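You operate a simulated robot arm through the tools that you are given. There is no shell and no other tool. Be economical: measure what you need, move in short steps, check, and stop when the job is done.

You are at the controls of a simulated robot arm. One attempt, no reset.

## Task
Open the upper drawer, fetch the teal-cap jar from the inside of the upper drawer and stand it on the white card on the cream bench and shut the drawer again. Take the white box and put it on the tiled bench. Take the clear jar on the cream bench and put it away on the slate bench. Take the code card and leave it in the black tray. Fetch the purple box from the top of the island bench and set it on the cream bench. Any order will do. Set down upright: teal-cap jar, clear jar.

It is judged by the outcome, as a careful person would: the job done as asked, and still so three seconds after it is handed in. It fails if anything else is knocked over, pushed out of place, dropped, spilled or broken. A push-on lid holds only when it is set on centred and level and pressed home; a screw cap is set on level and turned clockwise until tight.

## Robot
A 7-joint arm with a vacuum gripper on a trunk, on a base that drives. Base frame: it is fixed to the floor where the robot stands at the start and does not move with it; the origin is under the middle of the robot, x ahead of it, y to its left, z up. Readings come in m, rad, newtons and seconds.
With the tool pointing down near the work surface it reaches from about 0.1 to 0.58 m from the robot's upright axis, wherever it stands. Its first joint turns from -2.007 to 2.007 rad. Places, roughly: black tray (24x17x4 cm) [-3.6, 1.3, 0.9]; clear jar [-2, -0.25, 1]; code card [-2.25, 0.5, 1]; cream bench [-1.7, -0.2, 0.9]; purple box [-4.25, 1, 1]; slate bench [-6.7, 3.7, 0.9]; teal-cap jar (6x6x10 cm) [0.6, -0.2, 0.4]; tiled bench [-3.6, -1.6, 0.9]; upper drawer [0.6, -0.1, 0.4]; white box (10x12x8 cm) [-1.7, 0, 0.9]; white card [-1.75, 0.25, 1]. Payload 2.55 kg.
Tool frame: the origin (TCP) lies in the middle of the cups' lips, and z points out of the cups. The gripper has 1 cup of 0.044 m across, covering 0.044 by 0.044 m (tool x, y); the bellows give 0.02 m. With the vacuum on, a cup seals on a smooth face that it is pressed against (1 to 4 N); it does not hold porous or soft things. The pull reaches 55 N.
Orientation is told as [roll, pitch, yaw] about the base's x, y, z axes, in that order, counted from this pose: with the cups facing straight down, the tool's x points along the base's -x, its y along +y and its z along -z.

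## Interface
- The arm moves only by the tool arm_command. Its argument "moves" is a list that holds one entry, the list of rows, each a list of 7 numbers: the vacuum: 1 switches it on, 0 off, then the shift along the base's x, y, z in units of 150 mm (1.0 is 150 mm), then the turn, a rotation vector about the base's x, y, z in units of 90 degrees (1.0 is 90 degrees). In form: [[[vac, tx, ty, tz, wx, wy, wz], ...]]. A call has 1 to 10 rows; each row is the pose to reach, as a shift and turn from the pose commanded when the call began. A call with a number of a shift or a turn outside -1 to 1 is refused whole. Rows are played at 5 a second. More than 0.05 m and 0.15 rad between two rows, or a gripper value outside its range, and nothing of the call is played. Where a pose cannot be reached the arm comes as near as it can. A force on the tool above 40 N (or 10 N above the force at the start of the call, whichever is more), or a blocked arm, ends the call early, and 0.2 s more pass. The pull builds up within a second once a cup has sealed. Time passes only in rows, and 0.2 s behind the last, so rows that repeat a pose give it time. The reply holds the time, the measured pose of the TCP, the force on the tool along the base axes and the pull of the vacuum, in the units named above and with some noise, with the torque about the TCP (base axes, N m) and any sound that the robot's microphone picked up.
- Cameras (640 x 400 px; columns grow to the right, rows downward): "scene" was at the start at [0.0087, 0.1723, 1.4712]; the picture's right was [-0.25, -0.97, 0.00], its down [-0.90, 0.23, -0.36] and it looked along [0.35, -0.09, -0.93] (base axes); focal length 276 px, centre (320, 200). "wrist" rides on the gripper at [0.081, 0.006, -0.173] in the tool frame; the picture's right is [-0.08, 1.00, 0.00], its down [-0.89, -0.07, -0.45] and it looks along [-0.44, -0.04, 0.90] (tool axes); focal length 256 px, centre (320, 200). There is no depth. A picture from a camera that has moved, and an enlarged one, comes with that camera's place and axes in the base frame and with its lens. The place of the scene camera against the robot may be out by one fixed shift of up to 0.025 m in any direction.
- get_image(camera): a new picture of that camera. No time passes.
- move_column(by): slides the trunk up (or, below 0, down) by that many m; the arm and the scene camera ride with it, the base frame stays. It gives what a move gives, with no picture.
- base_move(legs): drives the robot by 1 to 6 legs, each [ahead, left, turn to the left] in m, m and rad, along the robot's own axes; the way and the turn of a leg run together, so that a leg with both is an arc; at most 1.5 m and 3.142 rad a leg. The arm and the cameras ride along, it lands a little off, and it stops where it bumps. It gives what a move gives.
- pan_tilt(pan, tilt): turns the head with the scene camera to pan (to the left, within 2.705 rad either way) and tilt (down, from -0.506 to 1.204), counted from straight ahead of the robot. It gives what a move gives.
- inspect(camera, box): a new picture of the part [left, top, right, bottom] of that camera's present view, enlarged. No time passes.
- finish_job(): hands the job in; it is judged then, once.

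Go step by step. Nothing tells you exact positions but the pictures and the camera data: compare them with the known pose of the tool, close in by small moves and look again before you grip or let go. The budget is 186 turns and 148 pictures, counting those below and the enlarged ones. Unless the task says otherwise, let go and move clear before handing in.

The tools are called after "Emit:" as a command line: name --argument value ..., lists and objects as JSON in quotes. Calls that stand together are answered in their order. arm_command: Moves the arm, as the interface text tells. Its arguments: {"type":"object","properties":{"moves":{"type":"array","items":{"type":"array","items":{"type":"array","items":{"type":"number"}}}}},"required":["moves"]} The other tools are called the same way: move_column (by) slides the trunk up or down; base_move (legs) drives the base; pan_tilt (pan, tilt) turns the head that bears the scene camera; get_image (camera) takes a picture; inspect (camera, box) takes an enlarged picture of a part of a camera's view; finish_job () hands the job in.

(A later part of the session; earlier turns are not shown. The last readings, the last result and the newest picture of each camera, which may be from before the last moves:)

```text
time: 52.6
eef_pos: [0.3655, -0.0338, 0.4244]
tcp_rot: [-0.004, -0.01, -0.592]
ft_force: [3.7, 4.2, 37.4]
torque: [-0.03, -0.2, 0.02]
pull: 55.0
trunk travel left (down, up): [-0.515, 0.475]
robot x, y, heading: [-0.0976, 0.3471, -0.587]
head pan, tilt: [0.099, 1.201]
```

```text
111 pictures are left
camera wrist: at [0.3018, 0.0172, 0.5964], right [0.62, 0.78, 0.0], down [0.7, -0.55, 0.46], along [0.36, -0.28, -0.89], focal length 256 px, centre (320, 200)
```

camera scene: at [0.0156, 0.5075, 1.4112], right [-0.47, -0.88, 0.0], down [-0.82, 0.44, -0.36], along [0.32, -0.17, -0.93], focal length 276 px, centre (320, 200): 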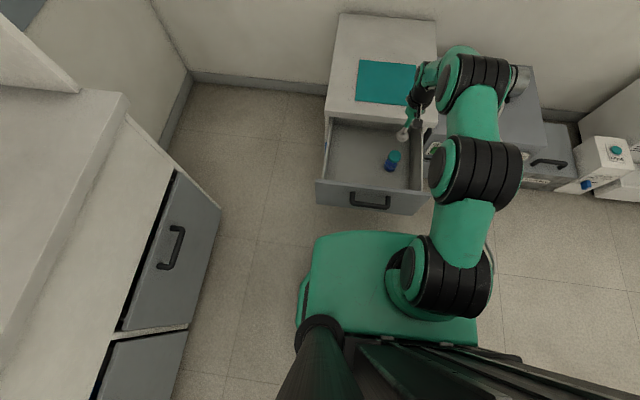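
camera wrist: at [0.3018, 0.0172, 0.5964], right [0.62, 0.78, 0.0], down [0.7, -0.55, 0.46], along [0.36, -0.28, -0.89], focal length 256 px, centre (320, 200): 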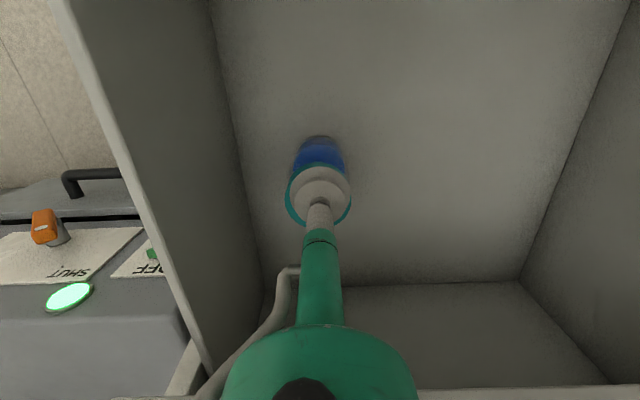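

Sealed on the cap. I'll lift straight up, first with the arm then the trunk.

Emit:
arm_command --moves '[[[1, 0, 0, 0.05, 0, 0, 0], [1, 0, 0, 0.15, 0, 0, 0], [1, 0, 0, 0.35, 0, 0, 0], [1, 0, 0, 0.6, 0, 0, 0], [1, 0, 0, 0.8, 0, 0, 0], [1, 0, 0, 0.95, 0, 0, 0]]]'

Emit:
move_column --by 0.25

Emit:
get_image --camera "wrist"

Emit:
get_image --camera "scene"

```text
time: 54.0
eef_pos: [0.3591, -0.031, 0.5581]
tcp_rot: [-0.003, 0.004, -0.594]
ft_force: [0.1, -0.1, -0.5]
torque: [-0.06, -0.05, -0.01]
pull: 54.9
trunk travel left (down, up): [-0.515, 0.475]
robot x, y, heading: [-0.0973, 0.3417, -0.586]
head pan, tilt: [0.099, 1.201]
```

```text
time: 56.6
eef_pos: [0.3591, -0.0322, 0.8078]
tcp_rot: [-0.002, 0.005, -0.592]
ft_force: [-0.5, 0.7, -0.9]
torque: [-0.08, -0.03, 0.0]
pull: 55.1
trunk travel left (down, up): [-0.765, 0.225]
robot x, y, heading: [-0.0949, 0.3466, -0.584]
head pan, tilt: [0.099, 1.201]
```

```text
110 pictures are left
camera wrist: at [0.2975, 0.0193, 0.9814], right [0.62, 0.78, 0.0], down [0.7, -0.56, 0.44], along [0.34, -0.28, -0.9], focal length 256 px, centre (320, 200)
```

wrist: 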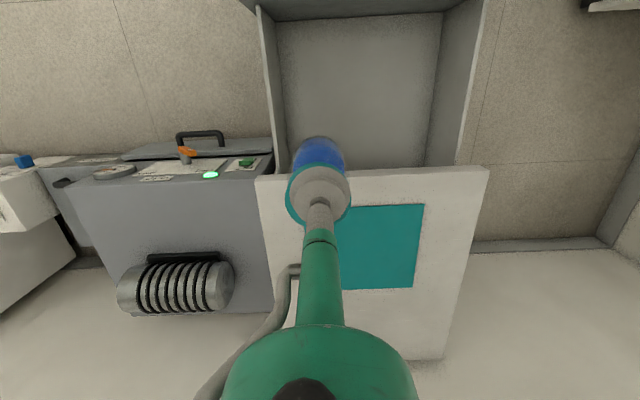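

```text
109 pictures are left
camera scene: at [0.0153, 0.508, 1.6612], right [-0.47, -0.88, 0.0], down [-0.82, 0.43, -0.36], along [0.32, -0.17, -0.93], focal length 276 px, centre (320, 200)
```

scene: 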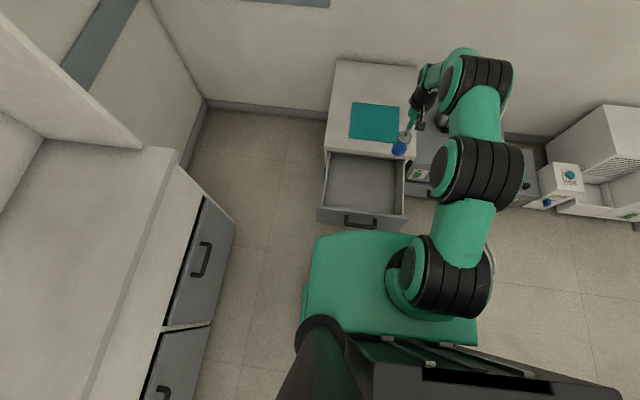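

The jar hangs safely on the cup. Before driving I'll test how far the arm really reaches by extending it forward over the cabinet.

Emit:
arm_command --moves '[[[1, 0.16, -0.11, 0, 0, 0, 0], [1, 0.33, -0.22, 0, 0, 0, 0], [1, 0.49, -0.33, 0, 0, 0, 0], [1, 0.66, -0.44, 0, 0, 0, 0], [1, 0.82, -0.55, 0, 0, 0, 0]]]'

Emit:
get_image --camera "scene"

```text
time: 57.8
eef_pos: [0.4147, -0.0648, 0.8074]
tcp_rot: [-0.001, 0.004, -0.59]
ft_force: [-0.2, 0.4, -1.2]
torque: [-0.09, -0.08, -0.03]
pull: 54.6
out of reach, approached as far as the arm can: row 3, 4, 5
trunk travel left (down, up): [-0.765, 0.225]
robot x, y, heading: [-0.0983, 0.3415, -0.582]
head pan, tilt: [0.099, 1.201]
```

```text
108 pictures are left
camera scene: at [0.0151, 0.5082, 1.6612], right [-0.47, -0.88, 0.0], down [-0.82, 0.43, -0.36], along [0.32, -0.17, -0.93], focal length 276 px, centre (320, 200)
```

scene: 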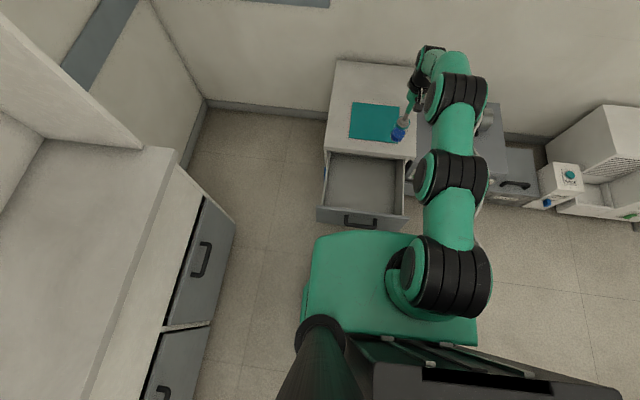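

Forward reach is about 0.65 m from the robot's middle. I'll tuck the arm, raise, and back along the aisle toward the cream bench's near end.

Emit:
arm_command --moves '[[[1, -0.2, 0.14, 0, 0, 0, 0], [1, -0.4, 0.28, 0, 0, 0, 0], [1, -0.6, 0.42, 0, 0, 0, 0], [1, -0.8, 0.54, 0, 0, 0, 0]]]'

Emit:
move_column --by 0.22

Emit:
base_move --legs '[[-1.1, 0, 0], [0, 0, -1.594]]'

Emit:
pan_tilt --pan 0.0 --tilt 0.7

Emit:
get_image --camera "scene"

Emit:
get_image --camera "wrist"

```text
time: 58.8
eef_pos: [0.2919, 0.0198, 0.8135]
tcp_rot: [-0.001, 0.002, -0.593]
ft_force: [0.2, -0.1, -0.8]
torque: [-0.09, -0.04, -0.02]
pull: 55.3
trunk travel left (down, up): [-0.765, 0.225]
robot x, y, heading: [-0.0968, 0.3443, -0.584]
head pan, tilt: [0.099, 1.201]
```

```text
time: 61.1
eef_pos: [0.2924, 0.0191, 1.0333]
tcp_rot: [-0.001, 0.005, -0.592]
ft_force: [0.4, -0.1, -0.1]
torque: [-0.06, -0.06, -0.03]
pull: 55.3
trunk travel left (down, up): [-0.985, 0.005]
robot x, y, heading: [-0.0942, 0.3465, -0.582]
head pan, tilt: [0.099, 1.201]
```

```text
time: 70.6
eef_pos: [-1.3454, 0.5723, 1.0342]
tcp_rot: [-0.002, 0.005, -2.179]
ft_force: [-0.6, -0.6, -0.9]
torque: [-0.05, 0.08, -0.06]
pull: 55.7
trunk travel left (down, up): [-0.985, 0.005]
robot x, y, heading: [-1.0171, 0.9572, -2.169]
head pan, tilt: [0.099, 1.201]
```

```text
time: 71.6
eef_pos: [-1.347, 0.5705, 1.0339]
tcp_rot: [-0.001, 0.006, -2.178]
ft_force: [0.1, 0.5, -1.3]
torque: [-0.07, 0.12, -0.05]
pull: 54.6
trunk travel left (down, up): [-0.985, 0.005]
robot x, y, heading: [-1.0166, 0.9556, -2.175]
head pan, tilt: [0.0, 0.7]
```

```text
107 pictures are left
camera scene: at [-0.8698, 0.8457, 1.9171], right [-0.83, 0.56, 0.0], down [0.36, 0.53, -0.76], along [-0.43, -0.63, -0.64], focal length 276 px, centre (320, 200)
```

scene: 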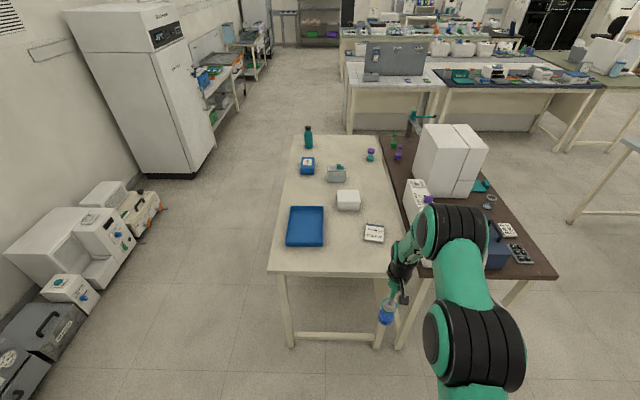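

```text
106 pictures are left
camera wrist: at [-1.2948, 0.6341, 1.2068], right [0.77, -0.63, 0.0], down [-0.57, -0.69, 0.44], along [-0.28, -0.34, -0.9], focal length 256 px, centre (320, 200)
```

wrist: 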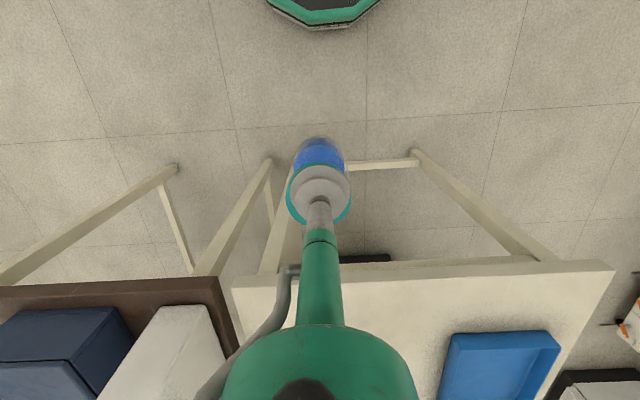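

I can see the whole cream bench: blue tray, white card, white box, containers and jars, and the brown bench beside it. I'll zoom in to identify each thing.

Emit:
inspect --camera "scene" --box '[270, 120, 430, 260]'

Emit:
inspect --camera "scene" --box '[440, 170, 560, 280]'

Emit:
inspect --camera "scene" --box '[340, 40, 640, 180]'

```text
2.86 times, centred on (350, 190) of scene
camera zoom: at [-0.8698, 0.8457, 1.9171], right [-0.83, 0.56, 0.0], down [0.36, 0.53, -0.76], along [-0.43, -0.63, -0.64], focal length 789 px, centre (234, 229)
```

zoom: 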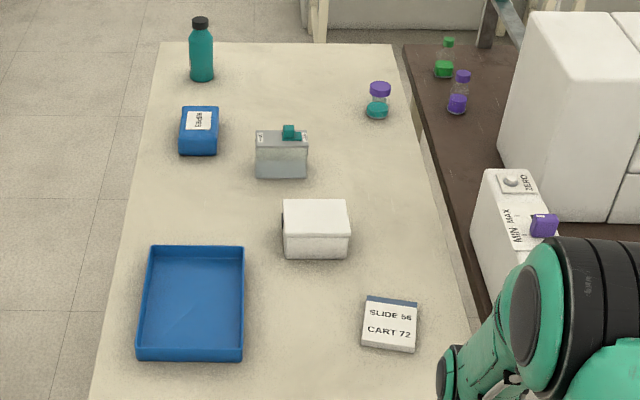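

```text
3.64 times, centred on (500, 225) of scene
camera zoom: at [-0.8698, 0.8457, 1.9171], right [-0.83, 0.56, 0.0], down [0.36, 0.53, -0.76], along [-0.43, -0.63, -0.64], focal length 1004 px, centre (-334, 109)
```

zoom: 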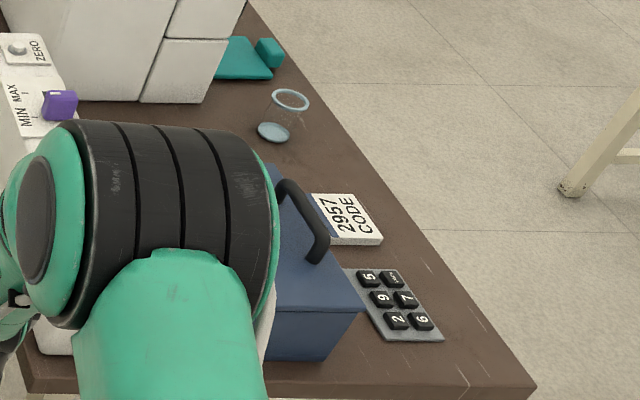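

```text
2.13 times, centred on (490, 110) of scene
camera zoom: at [-0.8698, 0.8457, 1.9171], right [-0.83, 0.56, 0.0], down [0.36, 0.53, -0.76], along [-0.43, -0.63, -0.64], focal length 589 px, centre (-43, 392)
```

zoom: 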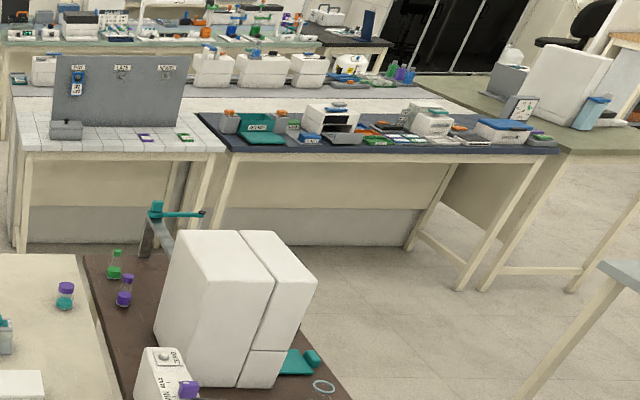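

The white card is the "SLIDE/CART" card near (−1.63, 0.22); the code card is the "2957 CODE" one on the brown bench. I'll raise the jar and drive up to the bench end.

Emit:
arm_command --moves '[[[1, 0, 0, 0.2, 0, 0, 0], [1, 0, 0, 0.4, 0, 0, 0], [1, 0, 0, 0.6, 0, 0, 0]]]'

Emit:
base_move --legs '[[0.33, 0, 0]]'

Emit:
get_image --camera "wrist"

Emit:
get_image --camera "scene"

```text
time: 72.4
eef_pos: [-1.3424, 0.575, 1.1253]
tcp_rot: [-0.002, 0.005, -2.18]
ft_force: [0.1, -0.2, -1.3]
torque: [-0.05, 0.1, 0.01]
pull: 54.9
trunk travel left (down, up): [-0.985, 0.005]
robot x, y, heading: [-1.0137, 0.9573, -2.173]
head pan, tilt: [0.0, 0.7]
```

```text
time: 74.5
eef_pos: [-1.5284, 0.3023, 1.1236]
tcp_rot: [-0.002, 0.006, -2.178]
ft_force: [-0.4, -0.3, -1.3]
torque: [-0.04, 0.06, -0.01]
pull: 55.0
trunk travel left (down, up): [-0.985, 0.005]
robot x, y, heading: [-1.2009, 0.6876, -2.175]
head pan, tilt: [0.0, 0.7]
```

```text
102 pictures are left
camera wrist: at [-1.477, 0.3649, 1.2975], right [0.77, -0.63, 0.0], down [-0.57, -0.69, 0.44], along [-0.28, -0.34, -0.9], focal length 256 px, centre (320, 200)
```

wrist: 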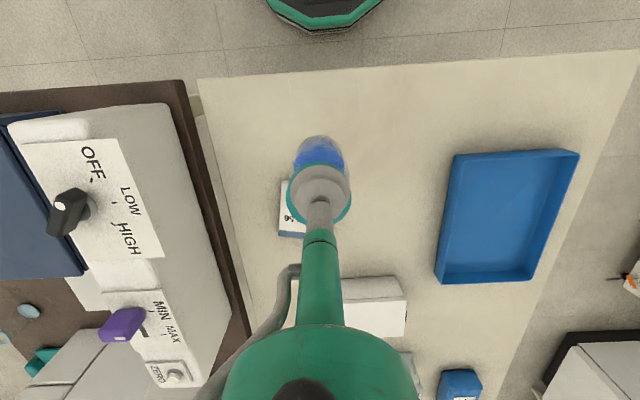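

```text
101 pictures are left
camera scene: at [-1.0547, 0.5755, 1.9172], right [-0.83, 0.56, 0.0], down [0.36, 0.53, -0.77], along [-0.43, -0.63, -0.64], focal length 276 px, centre (320, 200)
```

scene: 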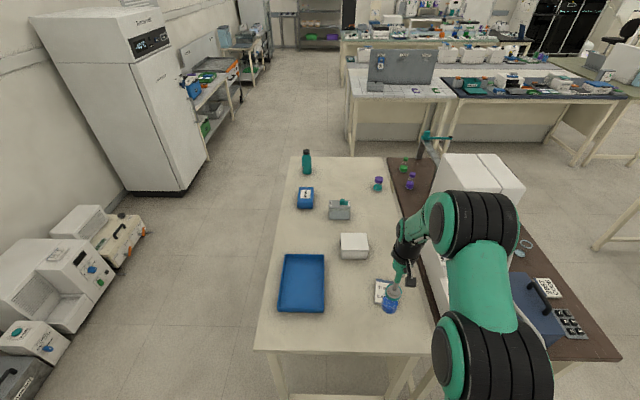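

The card's centre comes out near (−1.624, 0.216). I'll bring the jar over it and check from the scene camera.

Emit:
arm_command --moves '[[[1, -0.2, -0.18, 0, 0, 0, 0], [1, -0.4, -0.36, 0, 0, 0, 0], [1, -0.64, -0.57, 0, 0, 0, 0], [1, -0.64, -0.57, -0.2, 0, 0, 0], [1, -0.64, -0.57, -0.35, 0, 0, 0], [1, -0.64, -0.57, -0.35, 0, 0, 0]]]'

Emit:
get_image --camera "wrist"

Emit:
inspect --camera "scene" --box '[330, 240, 450, 330]'

```text
time: 75.9
eef_pos: [-1.6245, 0.2173, 1.073]
tcp_rot: [-0.002, 0.006, -2.178]
ft_force: [-0.3, 0.1, -1.1]
torque: [-0.04, 0.05, -0.02]
pull: 55.0
trunk travel left (down, up): [-0.985, 0.005]
robot x, y, heading: [-1.1974, 0.6827, -2.171]
head pan, tilt: [0.0, 0.7]
```

```text
100 pictures are left
camera wrist: at [-1.5733, 0.28, 1.2471], right [0.77, -0.63, 0.0], down [-0.57, -0.69, 0.44], along [-0.28, -0.34, -0.9], focal length 256 px, centre (320, 200)
```

wrist: 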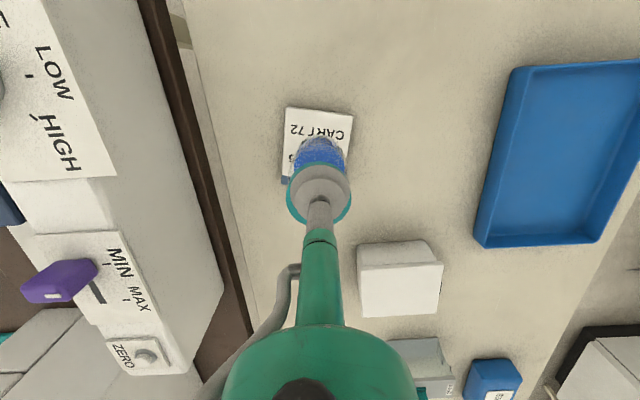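

```text
4.44 times, centred on (390, 285) of scene
camera zoom: at [-1.0547, 0.5754, 1.9172], right [-0.83, 0.56, 0.0], down [0.36, 0.53, -0.77], along [-0.43, -0.63, -0.64], focal length 1227 px, centre (9, -178)
```

zoom: 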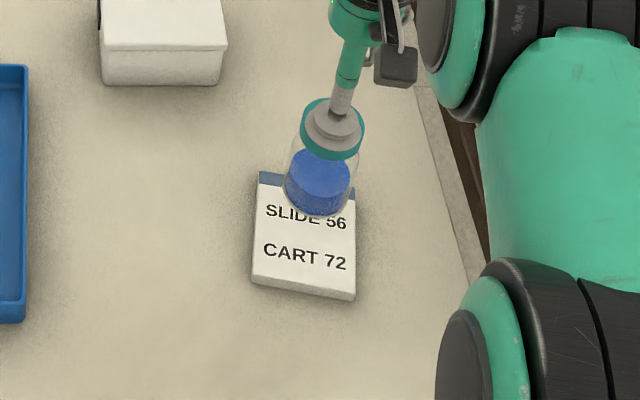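

The jar is centred over the card to within a few mm. I'll lower it until it touches.

Emit:
arm_command --moves '[[[1, -0.02, 0, -0.1, 0, 0, 0], [1, -0.02, 0, -0.2, 0, 0, 0], [1, -0.02, 0, -0.27, 0, 0, 0]]]'

Emit:
inspect --camera "scene" --box '[330, 240, 450, 330]'

```text
time: 76.7
eef_pos: [-1.6279, 0.2175, 1.0313]
tcp_rot: [-0.002, 0.005, -2.177]
ft_force: [0.2, -0.5, -0.7]
torque: [0.0, 0.07, -0.04]
pull: 54.9
trunk travel left (down, up): [-0.985, 0.005]
robot x, y, heading: [-1.2013, 0.6872, -2.172]
head pan, tilt: [0.0, 0.7]
```

```text
4.44 times, centred on (390, 285) of scene
camera zoom: at [-1.0549, 0.5751, 1.9172], right [-0.83, 0.56, 0.0], down [0.36, 0.53, -0.76], along [-0.43, -0.63, -0.64], focal length 1227 px, centre (9, -178)
```

zoom: 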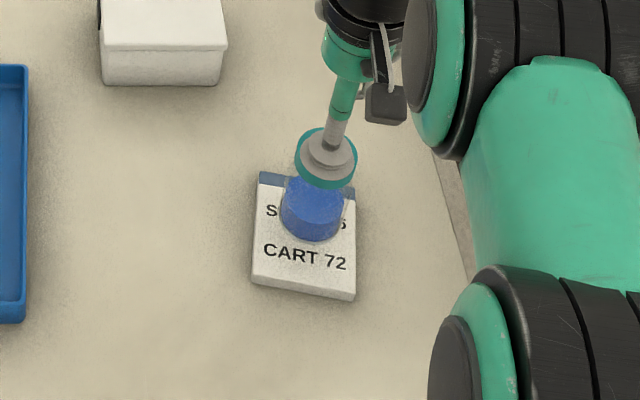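

Emit:
arm_command --moves '[[[1, 0, 0, -0.03, 0, 0, 0], [1, 0, 0, -0.06, 0, 0, 0], [1, 0, 0, -0.08, 0, 0, 0], [1, 0, 0, -0.08, 0, 0, 0]]]'

Emit:
inspect --camera "scene" --box '[330, 240, 450, 330]'

```text
time: 77.7
eef_pos: [-1.6273, 0.2186, 1.0189]
tcp_rot: [0.0, 0.006, -2.179]
ft_force: [0.3, -0.3, -0.8]
torque: [-0.03, 0.06, -0.02]
pull: 55.0
trunk travel left (down, up): [-0.985, 0.005]
robot x, y, heading: [-1.2006, 0.6866, -2.169]
head pan, tilt: [0.0, 0.7]
```

```text
4.44 times, centred on (390, 285) of scene
camera zoom: at [-1.0548, 0.5752, 1.9172], right [-0.83, 0.56, 0.0], down [0.36, 0.53, -0.77], along [-0.43, -0.63, -0.64], focal length 1227 px, centre (9, -178)
```

zoom: 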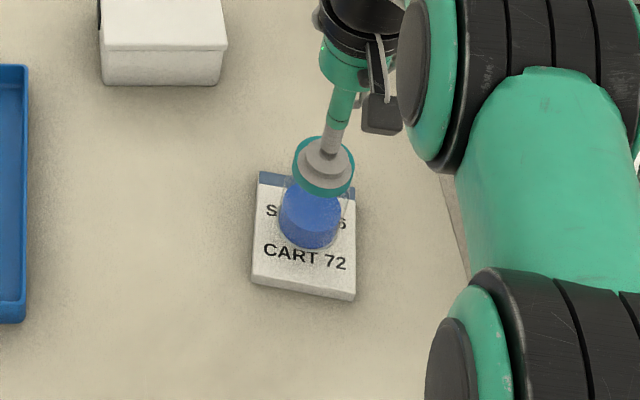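

Emit:
arm_command --moves '[[[1, 0, 0, -0.025, 0, 0, 0], [1, 0, 0, -0.05, 0, 0, 0], [1, 0, 0, -0.05, 0, 0, 0]]]'

Emit:
arm_command --moves '[[[1, 0, 0, -0.02, 0, 0, 0], [1, 0, 0, -0.035, 0, 0, 0], [1, 0, 0, -0.035, 0, 0, 0]]]'

```text
time: 78.5
eef_pos: [-1.6272, 0.2174, 1.0116]
tcp_rot: [-0.001, 0.005, -2.18]
ft_force: [0.8, -0.6, 0.1]
torque: [-0.09, 0.07, -0.02]
pull: 55.7
trunk travel left (down, up): [-0.985, 0.005]
robot x, y, heading: [-1.2002, 0.6865, -2.172]
head pan, tilt: [0.0, 0.7]
```

```text
time: 79.3
eef_pos: [-1.6271, 0.2171, 1.0043]
tcp_rot: [-0.001, 0.005, -2.179]
ft_force: [-0.1, -0.4, -0.9]
torque: [-0.03, 0.09, 0.0]
pull: 55.1
trunk travel left (down, up): [-0.985, 0.005]
robot x, y, heading: [-1.1984, 0.6863, -2.171]
head pan, tilt: [0.0, 0.7]
```

Emit:
inspect --camera "scene" --box '[330, 240, 450, 330]'

Emit:
inspect --camera "wrist" --box '[260, 90, 380, 220]'

```text
4.44 times, centred on (390, 285) of scene
camera zoom: at [-1.0548, 0.5753, 1.9172], right [-0.83, 0.56, 0.0], down [0.36, 0.53, -0.77], along [-0.43, -0.63, -0.64], focal length 1227 px, centre (9, -178)
```

zoom: 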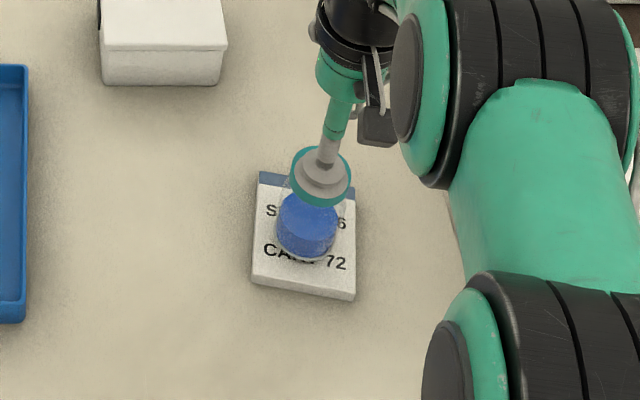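

```text
3.08 times, centred on (320, 155) of wrist
camera zoom: at [-1.5756, 0.2797, 1.1789], right [0.77, -0.63, 0.0], down [-0.57, -0.69, 0.44], along [-0.28, -0.34, -0.9], focal length 788 px, centre (320, 338)
```

zoom: 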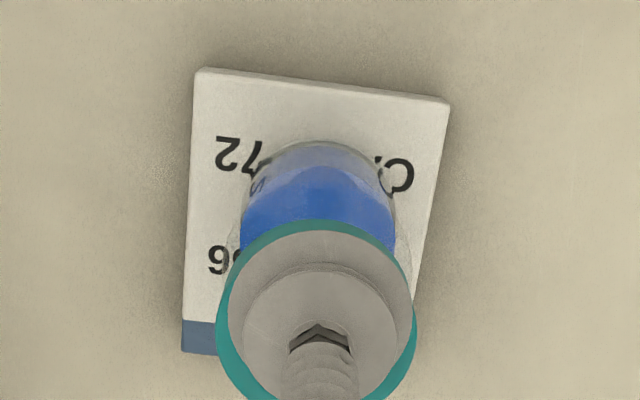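

Emit:
arm_command --moves '[[[1, 0, 0, -0.02, 0, 0, 0], [1, 0, 0, -0.035, 0, 0, 0], [1, 0, 0, -0.035, 0, 0, 0]]]'

Emit:
arm_command --moves '[[[1, 0, 0, -0.02, 0, 0, 0], [1, 0, 0, -0.035, 0, 0, 0], [1, 0, 0, -0.035, 0, 0, 0]]]'

Emit:
inspect --camera "scene" --box '[330, 240, 450, 330]'

```text
time: 80.1
eef_pos: [-1.6272, 0.2169, 1.0012]
tcp_rot: [-0.001, 0.005, -2.178]
ft_force: [0.4, 0.5, -0.5]
torque: [-0.03, 0.07, -0.04]
pull: 54.9
trunk travel left (down, up): [-0.985, 0.005]
robot x, y, heading: [-1.2003, 0.6846, -2.169]
head pan, tilt: [0.0, 0.7]
```

```text
time: 80.9
eef_pos: [-1.6271, 0.2158, 0.9961]
tcp_rot: [-0.002, 0.004, -2.178]
ft_force: [0.3, -1.0, 1.8]
torque: [-0.06, 0.07, -0.02]
pull: 55.0
trunk travel left (down, up): [-0.985, 0.005]
robot x, y, heading: [-1.201, 0.6847, -2.169]
head pan, tilt: [0.0, 0.7]
```

```text
4.44 times, centred on (390, 285) of scene
camera zoom: at [-1.0544, 0.5756, 1.9172], right [-0.83, 0.56, 0.0], down [0.36, 0.53, -0.77], along [-0.43, -0.63, -0.64], focal length 1227 px, centre (9, -178)
```

zoom: 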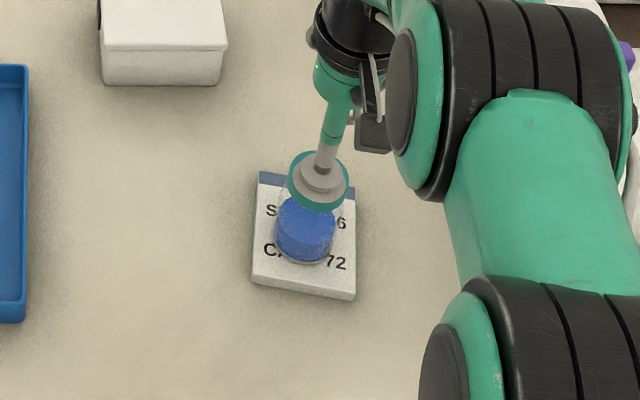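

It touches now. I'll settle 2 mm more, release, and lift off.

Emit:
arm_command --moves '[[[1, 0, 0, -0.015, 0, 0, 0], [1, 0, 0, -0.015, 0, 0, 0]]]'

Emit:
arm_command --moves '[[[0, 0, 0, 0, 0, 0, 0], [0, 0, 0, 0, 0, 0, 0], [0, 0, 0, 0, 0, 0, 0], [0, 0, 0, 0.05, 0, 0, 0], [0, 0, 0, 0.2, 0, 0, 0], [0, 0, 0, 0.5, 0, 0, 0], [0, 0, 0, 0.8, 0, 0, 0]]]'

Emit:
get_image --camera "wrist"

Emit:
get_image --camera "scene"

```text
time: 81.5
eef_pos: [-1.6278, 0.2175, 0.9951]
tcp_rot: [-0.003, 0.0, -2.177]
ft_force: [1.2, 0.8, 12.2]
torque: [-0.13, 0.12, -0.04]
pull: 55.0
trunk travel left (down, up): [-0.985, 0.005]
robot x, y, heading: [-1.2059, 0.6873, -2.168]
head pan, tilt: [0.0, 0.7]
```

```text
time: 83.1
eef_pos: [-1.6297, 0.2185, 1.1177]
tcp_rot: [-0.002, 0.003, -2.178]
ft_force: [-0.1, 0.1, -0.8]
torque: [0.0, -0.02, -0.02]
pull: 0.0
trunk travel left (down, up): [-0.985, 0.005]
robot x, y, heading: [-1.2015, 0.6852, -2.17]
head pan, tilt: [0.0, 0.7]
```

```text
93 pictures are left
camera wrist: at [-1.5784, 0.2801, 1.2901], right [0.77, -0.63, 0.0], down [-0.57, -0.69, 0.44], along [-0.28, -0.34, -0.9], focal length 256 px, centre (320, 200)
```

wrist: 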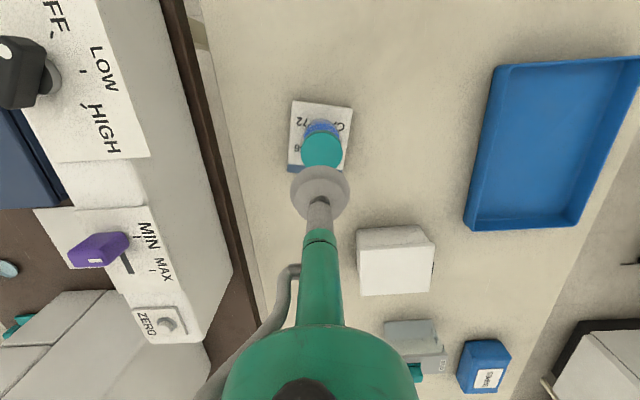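

```text
92 pictures are left
camera scene: at [-1.0548, 0.5757, 1.9172], right [-0.83, 0.56, 0.0], down [0.36, 0.53, -0.77], along [-0.43, -0.63, -0.64], focal length 276 px, centre (320, 200)
```

scene: 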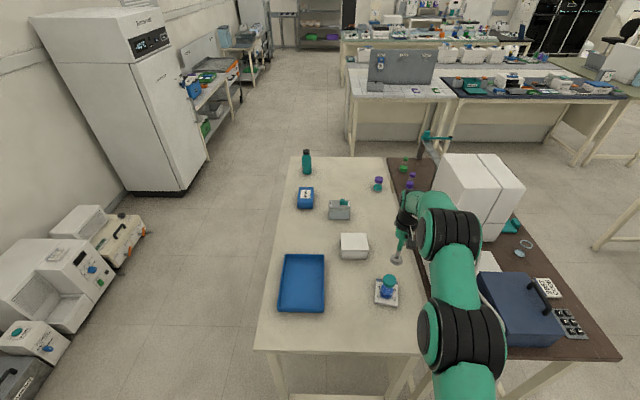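

The jar stands centred on the white card. Now I'll go back to shut the drawer.

Emit:
base_move --legs '[[-0.34, 0, 0], [0, 0, 1.57], [0.7, 0.1, 0]]'

Emit:
move_column --by -0.4

Emit:
pan_tilt --pan 0.0 --tilt 0.95

Emit:
get_image --camera "wrist"

Emit:
get_image --camera "scene"

```text
time: 92.7
eef_pos: [0.1046, 0.2568, 1.1158]
tcp_rot: [-0.002, 0.004, -0.574]
ft_force: [0.4, -0.7, -0.6]
torque: [0.01, 0.0, -0.01]
pull: 0.2
trunk travel left (down, up): [-0.985, 0.005]
robot x, y, heading: [-0.3772, 0.6725, -0.566]
head pan, tilt: [0.0, 0.7]
```

```text
time: 96.5
eef_pos: [0.1036, 0.2568, 0.7153]
tcp_rot: [-0.002, 0.004, -0.574]
ft_force: [-0.7, -0.7, 0.0]
torque: [0.01, 0.01, 0.0]
pull: 0.1
trunk travel left (down, up): [-0.585, 0.405]
robot x, y, heading: [-0.3809, 0.6709, -0.568]
head pan, tilt: [0.0, 0.7]
```

```text
time: 97.2
eef_pos: [0.1046, 0.2568, 0.7153]
tcp_rot: [0.0, 0.005, -0.575]
ft_force: [-0.5, -0.2, 0.3]
torque: [-0.01, -0.01, -0.01]
pull: 0.0
trunk travel left (down, up): [-0.585, 0.405]
robot x, y, heading: [-0.3764, 0.6666, -0.572]
head pan, tilt: [0.0, 0.949]
```

```text
91 pictures are left
camera wrist: at [0.0415, 0.3062, 0.8891], right [0.61, 0.79, 0.0], down [0.71, -0.55, 0.44], along [0.35, -0.27, -0.9], focal length 256 px, centre (320, 200)
```

wrist: 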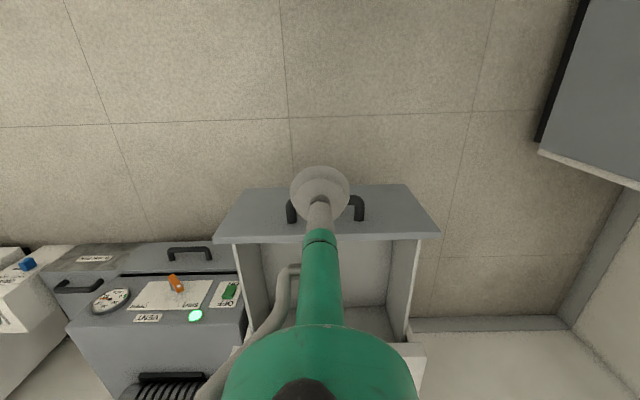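

```text
90 pictures are left
camera scene: at [-0.2569, 0.8226, 1.4975], right [-0.54, -0.84, 0.0], down [-0.69, 0.44, -0.58], along [0.49, -0.31, -0.81], focal length 276 px, centre (320, 200)
```

scene: 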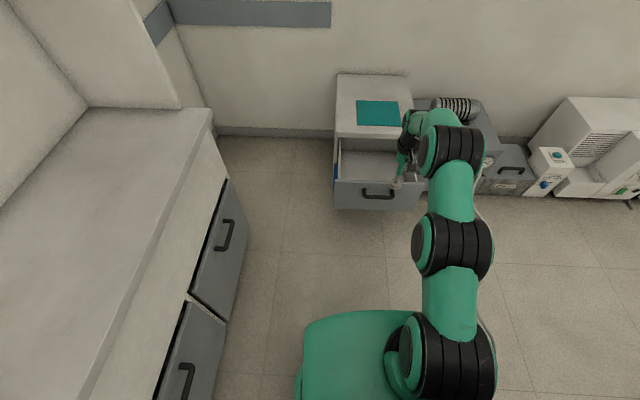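

The tool is lined up with the handle. I'll lower it to handle height and push the drawer by driving forward.

Emit:
move_column --by -0.26

Emit:
base_move --legs '[[0.3, -0.01, -0.03]]'

Emit:
get_image --camera "wrist"

Emit:
get_image --camera "scene"

```text
time: 99.9
eef_pos: [0.1054, 0.2575, 0.4568]
tcp_rot: [-0.002, 0.004, -0.575]
ft_force: [0.2, 0.0, 0.2]
torque: [0.0, 0.01, 0.0]
pull: 0.1
trunk travel left (down, up): [-0.325, 0.665]
robot x, y, heading: [-0.3748, 0.6702, -0.565]
head pan, tilt: [0.0, 0.949]
```

```text
time: 102.0
eef_pos: [0.3334, 0.0644, 0.4565]
tcp_rot: [-0.001, 0.005, -0.612]
ft_force: [0.4, -0.5, -0.3]
torque: [0.01, 0.01, 0.02]
pull: 0.0
trunk travel left (down, up): [-0.325, 0.665]
robot x, y, heading: [-0.1306, 0.495, -0.603]
head pan, tilt: [0.0, 0.949]
```

```text
89 pictures are left
camera wrist: at [0.2723, 0.116, 0.6291], right [0.64, 0.77, 0.0], down [0.69, -0.57, 0.44], along [0.34, -0.28, -0.9], focal length 256 px, centre (320, 200)
```

wrist: 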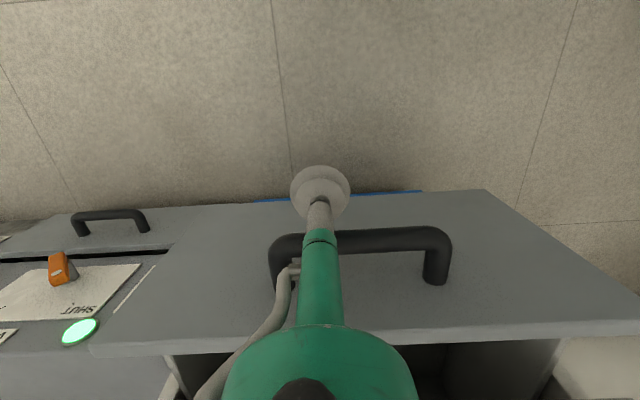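

```text
88 pictures are left
camera scene: at [-0.0067, 0.6439, 1.2374], right [-0.57, -0.82, 0.0], down [-0.67, 0.46, -0.58], along [0.48, -0.33, -0.81], focal length 276 px, centre (320, 200)
```

scene: 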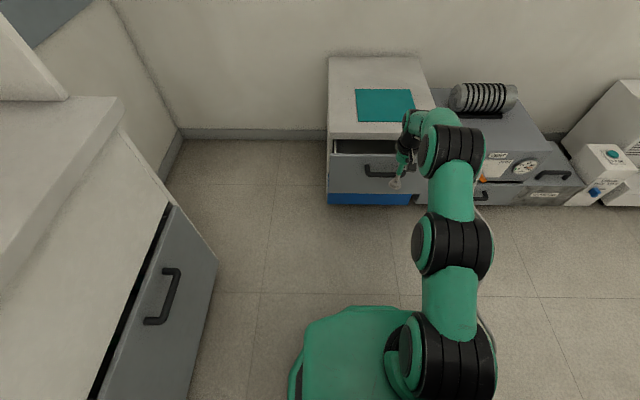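

The drawer is mostly shut; the cup pushes near the handle's right end. I'll recentre on the handle and push the rest with the base.

Emit:
arm_command --moves '[[[0, -0.08, 0.055, 0, 0, 0, 0], [0, 0.07, 0.27, 0, 0, 0, 0], [0, 0.07, 0.27, 0, 0, 0, 0]]]'

Emit:
base_move --legs '[[0.105, 0, 0]]'

Emit:
get_image --camera "wrist"

Emit:
get_image --camera "scene"

```text
time: 102.8
eef_pos: [0.3465, 0.1068, 0.4578]
tcp_rot: [-0.001, 0.004, -0.613]
ft_force: [-0.2, 0.5, 0.2]
torque: [-0.05, -0.04, 0.01]
pull: 0.0
trunk travel left (down, up): [-0.325, 0.665]
robot x, y, heading: [-0.1295, 0.4962, -0.606]
head pan, tilt: [0.0, 0.949]
```

```text
time: 104.0
eef_pos: [0.4336, 0.0461, 0.4574]
tcp_rot: [-0.001, 0.005, -0.612]
ft_force: [-0.7, 0.0, 0.0]
torque: [0.0, 0.02, -0.04]
pull: 0.1
trunk travel left (down, up): [-0.325, 0.665]
robot x, y, heading: [-0.0443, 0.4356, -0.608]
head pan, tilt: [0.0, 0.949]
```

```text
87 pictures are left
camera wrist: at [0.373, 0.097, 0.6304], right [0.64, 0.77, 0.0], down [0.69, -0.57, 0.44], along [0.34, -0.28, -0.9], focal length 256 px, centre (320, 200)
```

wrist: 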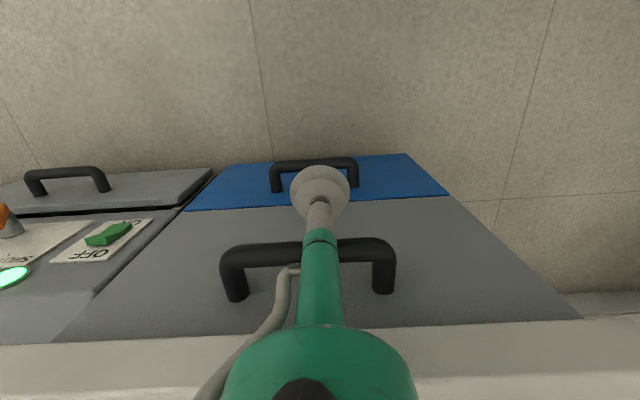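

```text
86 pictures are left
camera scene: at [0.0803, 0.5837, 1.2374], right [-0.57, -0.82, 0.0], down [-0.67, 0.46, -0.58], along [0.48, -0.33, -0.81], focal length 276 px, centre (320, 200)
```

scene: 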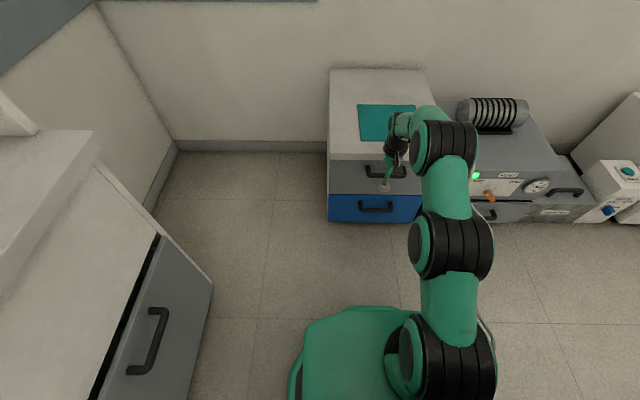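

The drawer looks shut or nearly so. I'll nudge forward until I feel the stop.

Emit:
arm_command --moves '[[[0, 0.055, -0.038, 0, 0, 0, 0], [0, 0.082, -0.057, 0, 0, 0, 0], [0, 0.109, -0.076, 0, 0, 0, 0], [0, 0.137, -0.095, 0, 0, 0, 0], [0, 0.137, -0.095, 0, 0, 0, 0]]]'

```text
time: 105.2
eef_pos: [0.4483, 0.0338, 0.4558]
tcp_rot: [0.0, 0.004, -0.612]
ft_force: [-0.4, 1.0, 0.2]
torque: [-0.04, 0.04, -0.02]
pull: 0.0
out of reach, approached as far as the arm can: row 4, 5
trunk travel left (down, up): [-0.325, 0.665]
robot x, y, heading: [-0.0465, 0.4347, -0.607]
head pan, tilt: [0.0, 0.949]
```

Emit:
base_move --legs '[[0.025, 0, 0]]'

Emit:
inspect --camera "wrist" --box '[100, 150, 600, 400]'

```text
time: 106.0
eef_pos: [0.451, 0.0327, 0.4468]
tcp_rot: [0.0, 0.05, -0.613]
ft_force: [-0.8, 0.8, -0.9]
torque: [-0.01, 0.0, -0.01]
pull: 0.0
trunk travel left (down, up): [-0.325, 0.665]
robot x, y, heading: [-0.0274, 0.4244, -0.603]
head pan, tilt: [0.0, 0.949]
stopped in leg 1: the force on the tool passed its limit at 51 N (the readings are from after the stop); the commanded pose is now the measured one
```

```text
1.28 times, centred on (350, 275) of wrist
camera zoom: at [0.3971, 0.079, 0.6229], right [0.64, 0.77, 0.0], down [0.71, -0.58, 0.4], along [0.31, -0.26, -0.92], focal length 328 px, centre (282, 104)
```

zoom: 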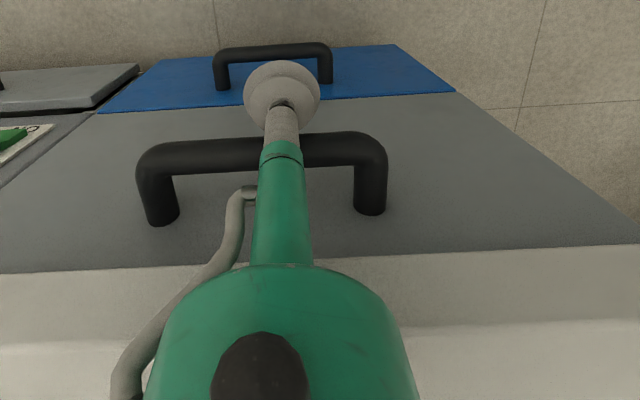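

The push met a firm stop: the drawer is shut. I'll back away, raise, and drive to the brown bench's end for the code card.

Emit:
base_move --legs '[[-0.3, 0, 0]]'

Emit:
move_column --by 0.66

Emit:
get_image --camera "scene"

Emit:
base_move --legs '[[-0.8, 0, 0], [-0.735, 0, 0], [0, 0, -1.576]]'

Emit:
pan_tilt --pan 0.0 --tilt 0.75

Emit:
get_image --camera "scene"

```text
time: 108.1
eef_pos: [0.2106, 0.2022, 0.4454]
tcp_rot: [0.001, 0.05, -0.608]
ft_force: [0.2, 0.2, 0.8]
torque: [-0.02, -0.01, 0.0]
pull: 0.1
trunk travel left (down, up): [-0.325, 0.665]
robot x, y, heading: [-0.2694, 0.593, -0.603]
head pan, tilt: [0.0, 0.949]
```

```text
refused: 0.66 is not a number from -0.4 to 0.4
```

```text
84 pictures are left
camera scene: at [-0.1468, 0.7401, 1.2374], right [-0.56, -0.83, 0.0], down [-0.67, 0.46, -0.58], along [0.48, -0.33, -0.81], focal length 276 px, centre (320, 200)
```

scene: 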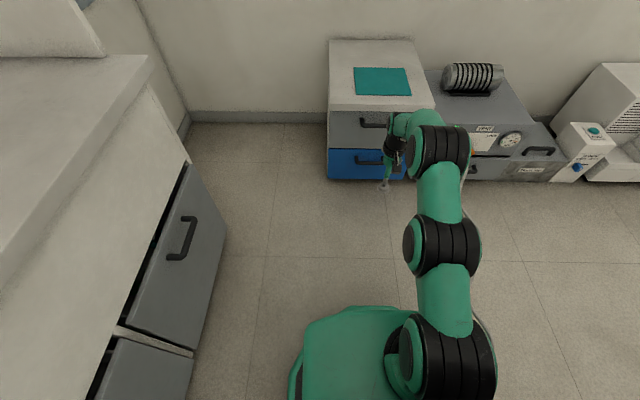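

```text
time: 119.9
eef_pos: [-1.9405, 1.0214, 0.4464]
tcp_rot: [0.001, 0.051, -2.236]
ft_force: [0.0, 0.4, -0.6]
torque: [0.01, 0.0, -0.06]
pull: 0.1
trunk travel left (down, up): [-0.325, 0.665]
robot x, y, heading: [-1.5239, 1.48, -2.228]
head pan, tilt: [0.0, 0.949]
```

```text
time: 120.6
eef_pos: [-1.9412, 1.0214, 0.4459]
tcp_rot: [0.002, 0.051, -2.236]
ft_force: [0.2, 0.4, -0.6]
torque: [0.0, -0.01, -0.02]
pull: 0.0
trunk travel left (down, up): [-0.325, 0.665]
robot x, y, heading: [-1.5242, 1.4786, -2.231]
head pan, tilt: [0.0, 0.75]
```

```text
83 pictures are left
camera scene: at [-1.3831, 1.3636, 1.2529], right [-0.79, 0.61, 0.0], down [0.42, 0.54, -0.73], along [-0.45, -0.58, -0.68], focal length 276 px, centre (320, 200)
```

scene: 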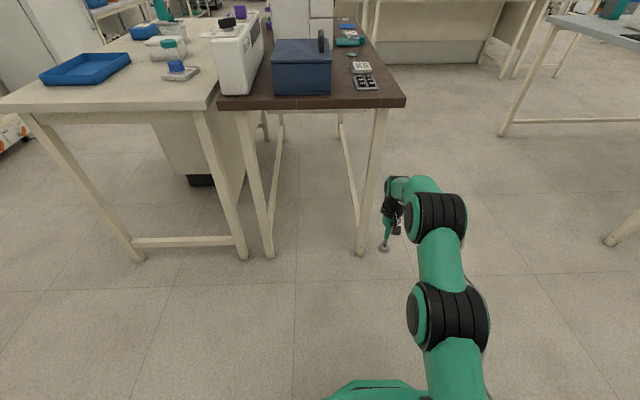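

The drawer is shut. I see the brown bench end with the toolbox, keypad and code card. I'll raise the trunk, level the tool and drive up.

Emit:
move_column --by 0.4

Emit:
move_column --by 0.26

Emit:
base_move --legs '[[0, 0, 0.05], [0.44, 0, 0]]'

Emit:
get_image --camera "wrist"

Emit:
get_image --camera "scene"

```text
time: 124.4
eef_pos: [-1.9407, 1.0206, 0.8451]
tcp_rot: [0.002, 0.049, -2.235]
ft_force: [0.0, 0.5, -0.7]
torque: [-0.02, 0.02, 0.01]
pull: 0.0
trunk travel left (down, up): [-0.725, 0.265]
robot x, y, heading: [-1.5229, 1.4813, -2.23]
head pan, tilt: [0.0, 0.75]
```

```text
time: 127.1
eef_pos: [-1.9413, 1.0211, 1.1065]
tcp_rot: [0.002, 0.05, -2.236]
ft_force: [0.3, 0.0, 0.0]
torque: [0.01, 0.01, 0.01]
pull: 0.0
trunk travel left (down, up): [-0.985, 0.005]
robot x, y, heading: [-1.5242, 1.4814, -2.226]
head pan, tilt: [0.0, 0.75]
```

```text
time: 130.2
eef_pos: [-2.1574, 0.6377, 1.1056]
tcp_rot: [0.002, 0.05, -2.176]
ft_force: [0.9, 0.3, 0.7]
torque: [0.04, 0.02, 0.0]
pull: 0.1
trunk travel left (down, up): [-0.985, 0.005]
robot x, y, heading: [-1.7699, 1.1271, -2.169]
head pan, tilt: [0.0, 0.75]
```

```text
82 pictures are left
camera wrist: at [-2.1106, 0.6943, 1.2829], right [0.78, -0.63, 0.0], down [-0.58, -0.71, 0.4], along [-0.25, -0.31, -0.92], focal length 256 px, centre (320, 200)
```

wrist: 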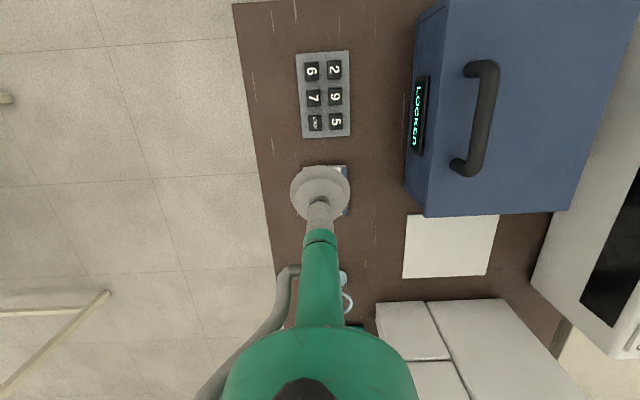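

```text
81 pictures are left
camera scene: at [-1.6213, 1.0143, 1.9129], right [-0.83, 0.56, 0.0], down [0.38, 0.56, -0.73], along [-0.41, -0.6, -0.68], focal length 276 px, centre (320, 200)
```

scene: 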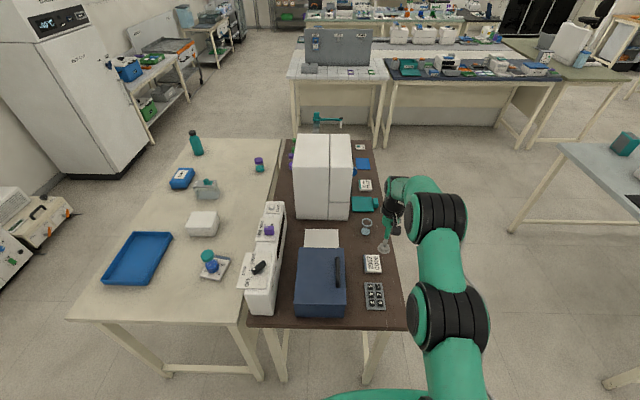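

The code card lies just under the cup, centre about (−2.197, 0.58). I'll drive 6 cm closer, then level the tool and look from a side offset.

Emit:
base_move --legs '[[0.06, 0, 0]]'

Emit:
arm_command --moves '[[[0, 0.0, 0.1, -0.1, -0.0255, 0.019, 0], [0, 0.0, 0.2, -0.3, -0.0255, 0.019, 0], [0, 0.0, 0.2, -0.3, -0.0255, 0.019, 0]]]'

Emit:
get_image --camera "wrist"

```text
time: 131.1
eef_pos: [-2.1901, 0.5912, 1.1059]
tcp_rot: [0.001, 0.052, -2.176]
ft_force: [0.2, -0.1, -0.1]
torque: [-0.01, -0.06, -0.05]
pull: 0.0
trunk travel left (down, up): [-0.985, 0.005]
robot x, y, heading: [-1.8035, 1.0734, -2.162]
head pan, tilt: [0.0, 0.75]
```

```text
time: 131.9
eef_pos: [-2.1886, 0.6203, 1.0596]
tcp_rot: [-0.002, -0.001, -2.175]
ft_force: [0.9, 0.5, -0.2]
torque: [-0.04, -0.01, 0.02]
pull: 0.0
trunk travel left (down, up): [-0.985, 0.005]
robot x, y, heading: [-1.8039, 1.0735, -2.168]
head pan, tilt: [0.0, 0.75]
```

```text
80 pictures are left
camera wrist: at [-2.1369, 0.6831, 1.2328], right [0.78, -0.63, 0.0], down [-0.56, -0.69, 0.45], along [-0.28, -0.34, -0.9], focal length 256 px, centre (320, 200)
```

wrist: 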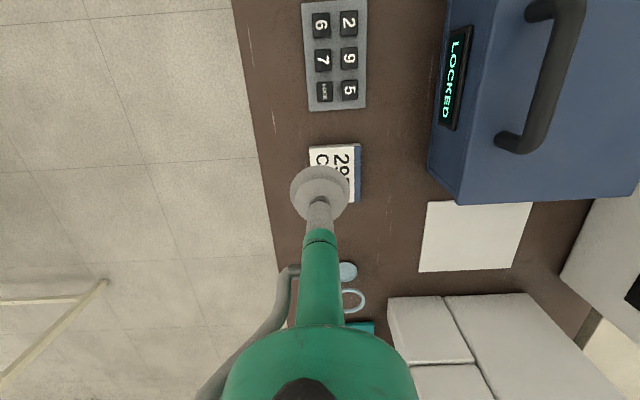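

Card centre computes to (−2.198, 0.576). I'll align and come down close.

Emit:
arm_command --moves '[[[0, -0.057, -0.287, 0, 0, 0, 0], [0, -0.057, -0.287, -0.3, 0, 0, 0], [0, -0.057, -0.287, -0.6, 0, 0, 0], [0, -0.057, -0.287, -0.75, 0, 0, 0], [0, -0.057, -0.287, -0.75, 0, 0, 0]]]'

Emit:
get_image --camera "wrist"

```text
time: 133.1
eef_pos: [-2.1989, 0.5763, 0.9451]
tcp_rot: [-0.002, 0.001, -2.174]
ft_force: [-0.7, 0.0, -0.8]
torque: [-0.02, 0.02, 0.02]
pull: 0.3
trunk travel left (down, up): [-0.985, 0.005]
robot x, y, heading: [-1.801, 1.0739, -2.168]
head pan, tilt: [0.0, 0.75]
```

```text
79 pictures are left
camera wrist: at [-2.1462, 0.6383, 1.1185], right [0.78, -0.63, 0.0], down [-0.56, -0.69, 0.45], along [-0.28, -0.34, -0.9], focal length 256 px, centre (320, 200)
```

wrist: 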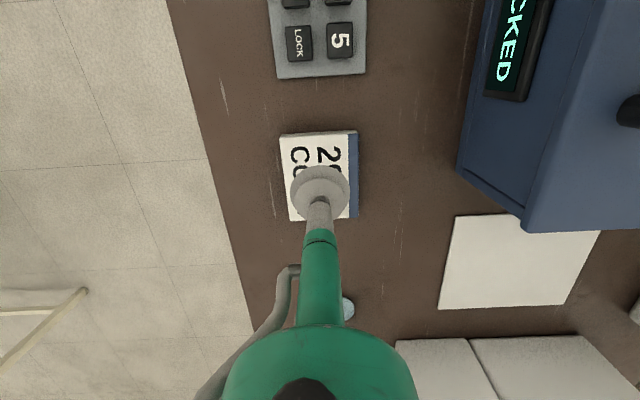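

Aligned well. Lowering with vacuum on until it seals.

Emit:
arm_command --moves '[[[1, -0.015, -0.02, -0.1, 0, 0, 0], [1, -0.015, -0.02, -0.18, 0, 0, 0], [1, -0.015, -0.02, -0.21, 0, 0, 0], [1, -0.015, -0.02, -0.21, 0, 0, 0]]]'

```text
time: 134.1
eef_pos: [-2.2016, 0.5734, 0.9167]
tcp_rot: [0.0, 0.0, -2.176]
ft_force: [-0.1, -0.2, 0.3]
torque: [0.0, 0.0, -0.01]
pull: 0.0
trunk travel left (down, up): [-0.985, 0.005]
robot x, y, heading: [-1.8023, 1.0737, -2.169]
head pan, tilt: [0.0, 0.75]
```

Emit:
arm_command --moves '[[[1, 0, 0, -0.03, 0, 0, 0], [1, 0, 0, -0.06, 0, 0, 0], [1, 0, 0, -0.06, 0, 0, 0]]]'

Emit:
arm_command --moves '[[[1, 0, 0, -0.03, 0, 0, 0], [1, 0, 0, -0.03, 0, 0, 0], [1, 0, 0, -0.03, 0, 0, 0]]]'

```text
time: 134.9
eef_pos: [-2.2017, 0.5732, 0.9072]
tcp_rot: [-0.002, 0.0, -2.175]
ft_force: [-0.1, -1.2, 0.0]
torque: [-0.01, -0.01, 0.0]
pull: 0.0
trunk travel left (down, up): [-0.985, 0.005]
robot x, y, heading: [-1.8015, 1.072, -2.167]
head pan, tilt: [0.0, 0.75]
```

```text
time: 135.7
eef_pos: [-2.2007, 0.5738, 0.9041]
tcp_rot: [-0.001, 0.0, -2.174]
ft_force: [0.8, -0.1, 0.4]
torque: [-0.03, -0.01, 0.0]
pull: 54.6
trunk travel left (down, up): [-0.985, 0.005]
robot x, y, heading: [-1.8033, 1.0736, -2.175]
head pan, tilt: [0.0, 0.75]
```

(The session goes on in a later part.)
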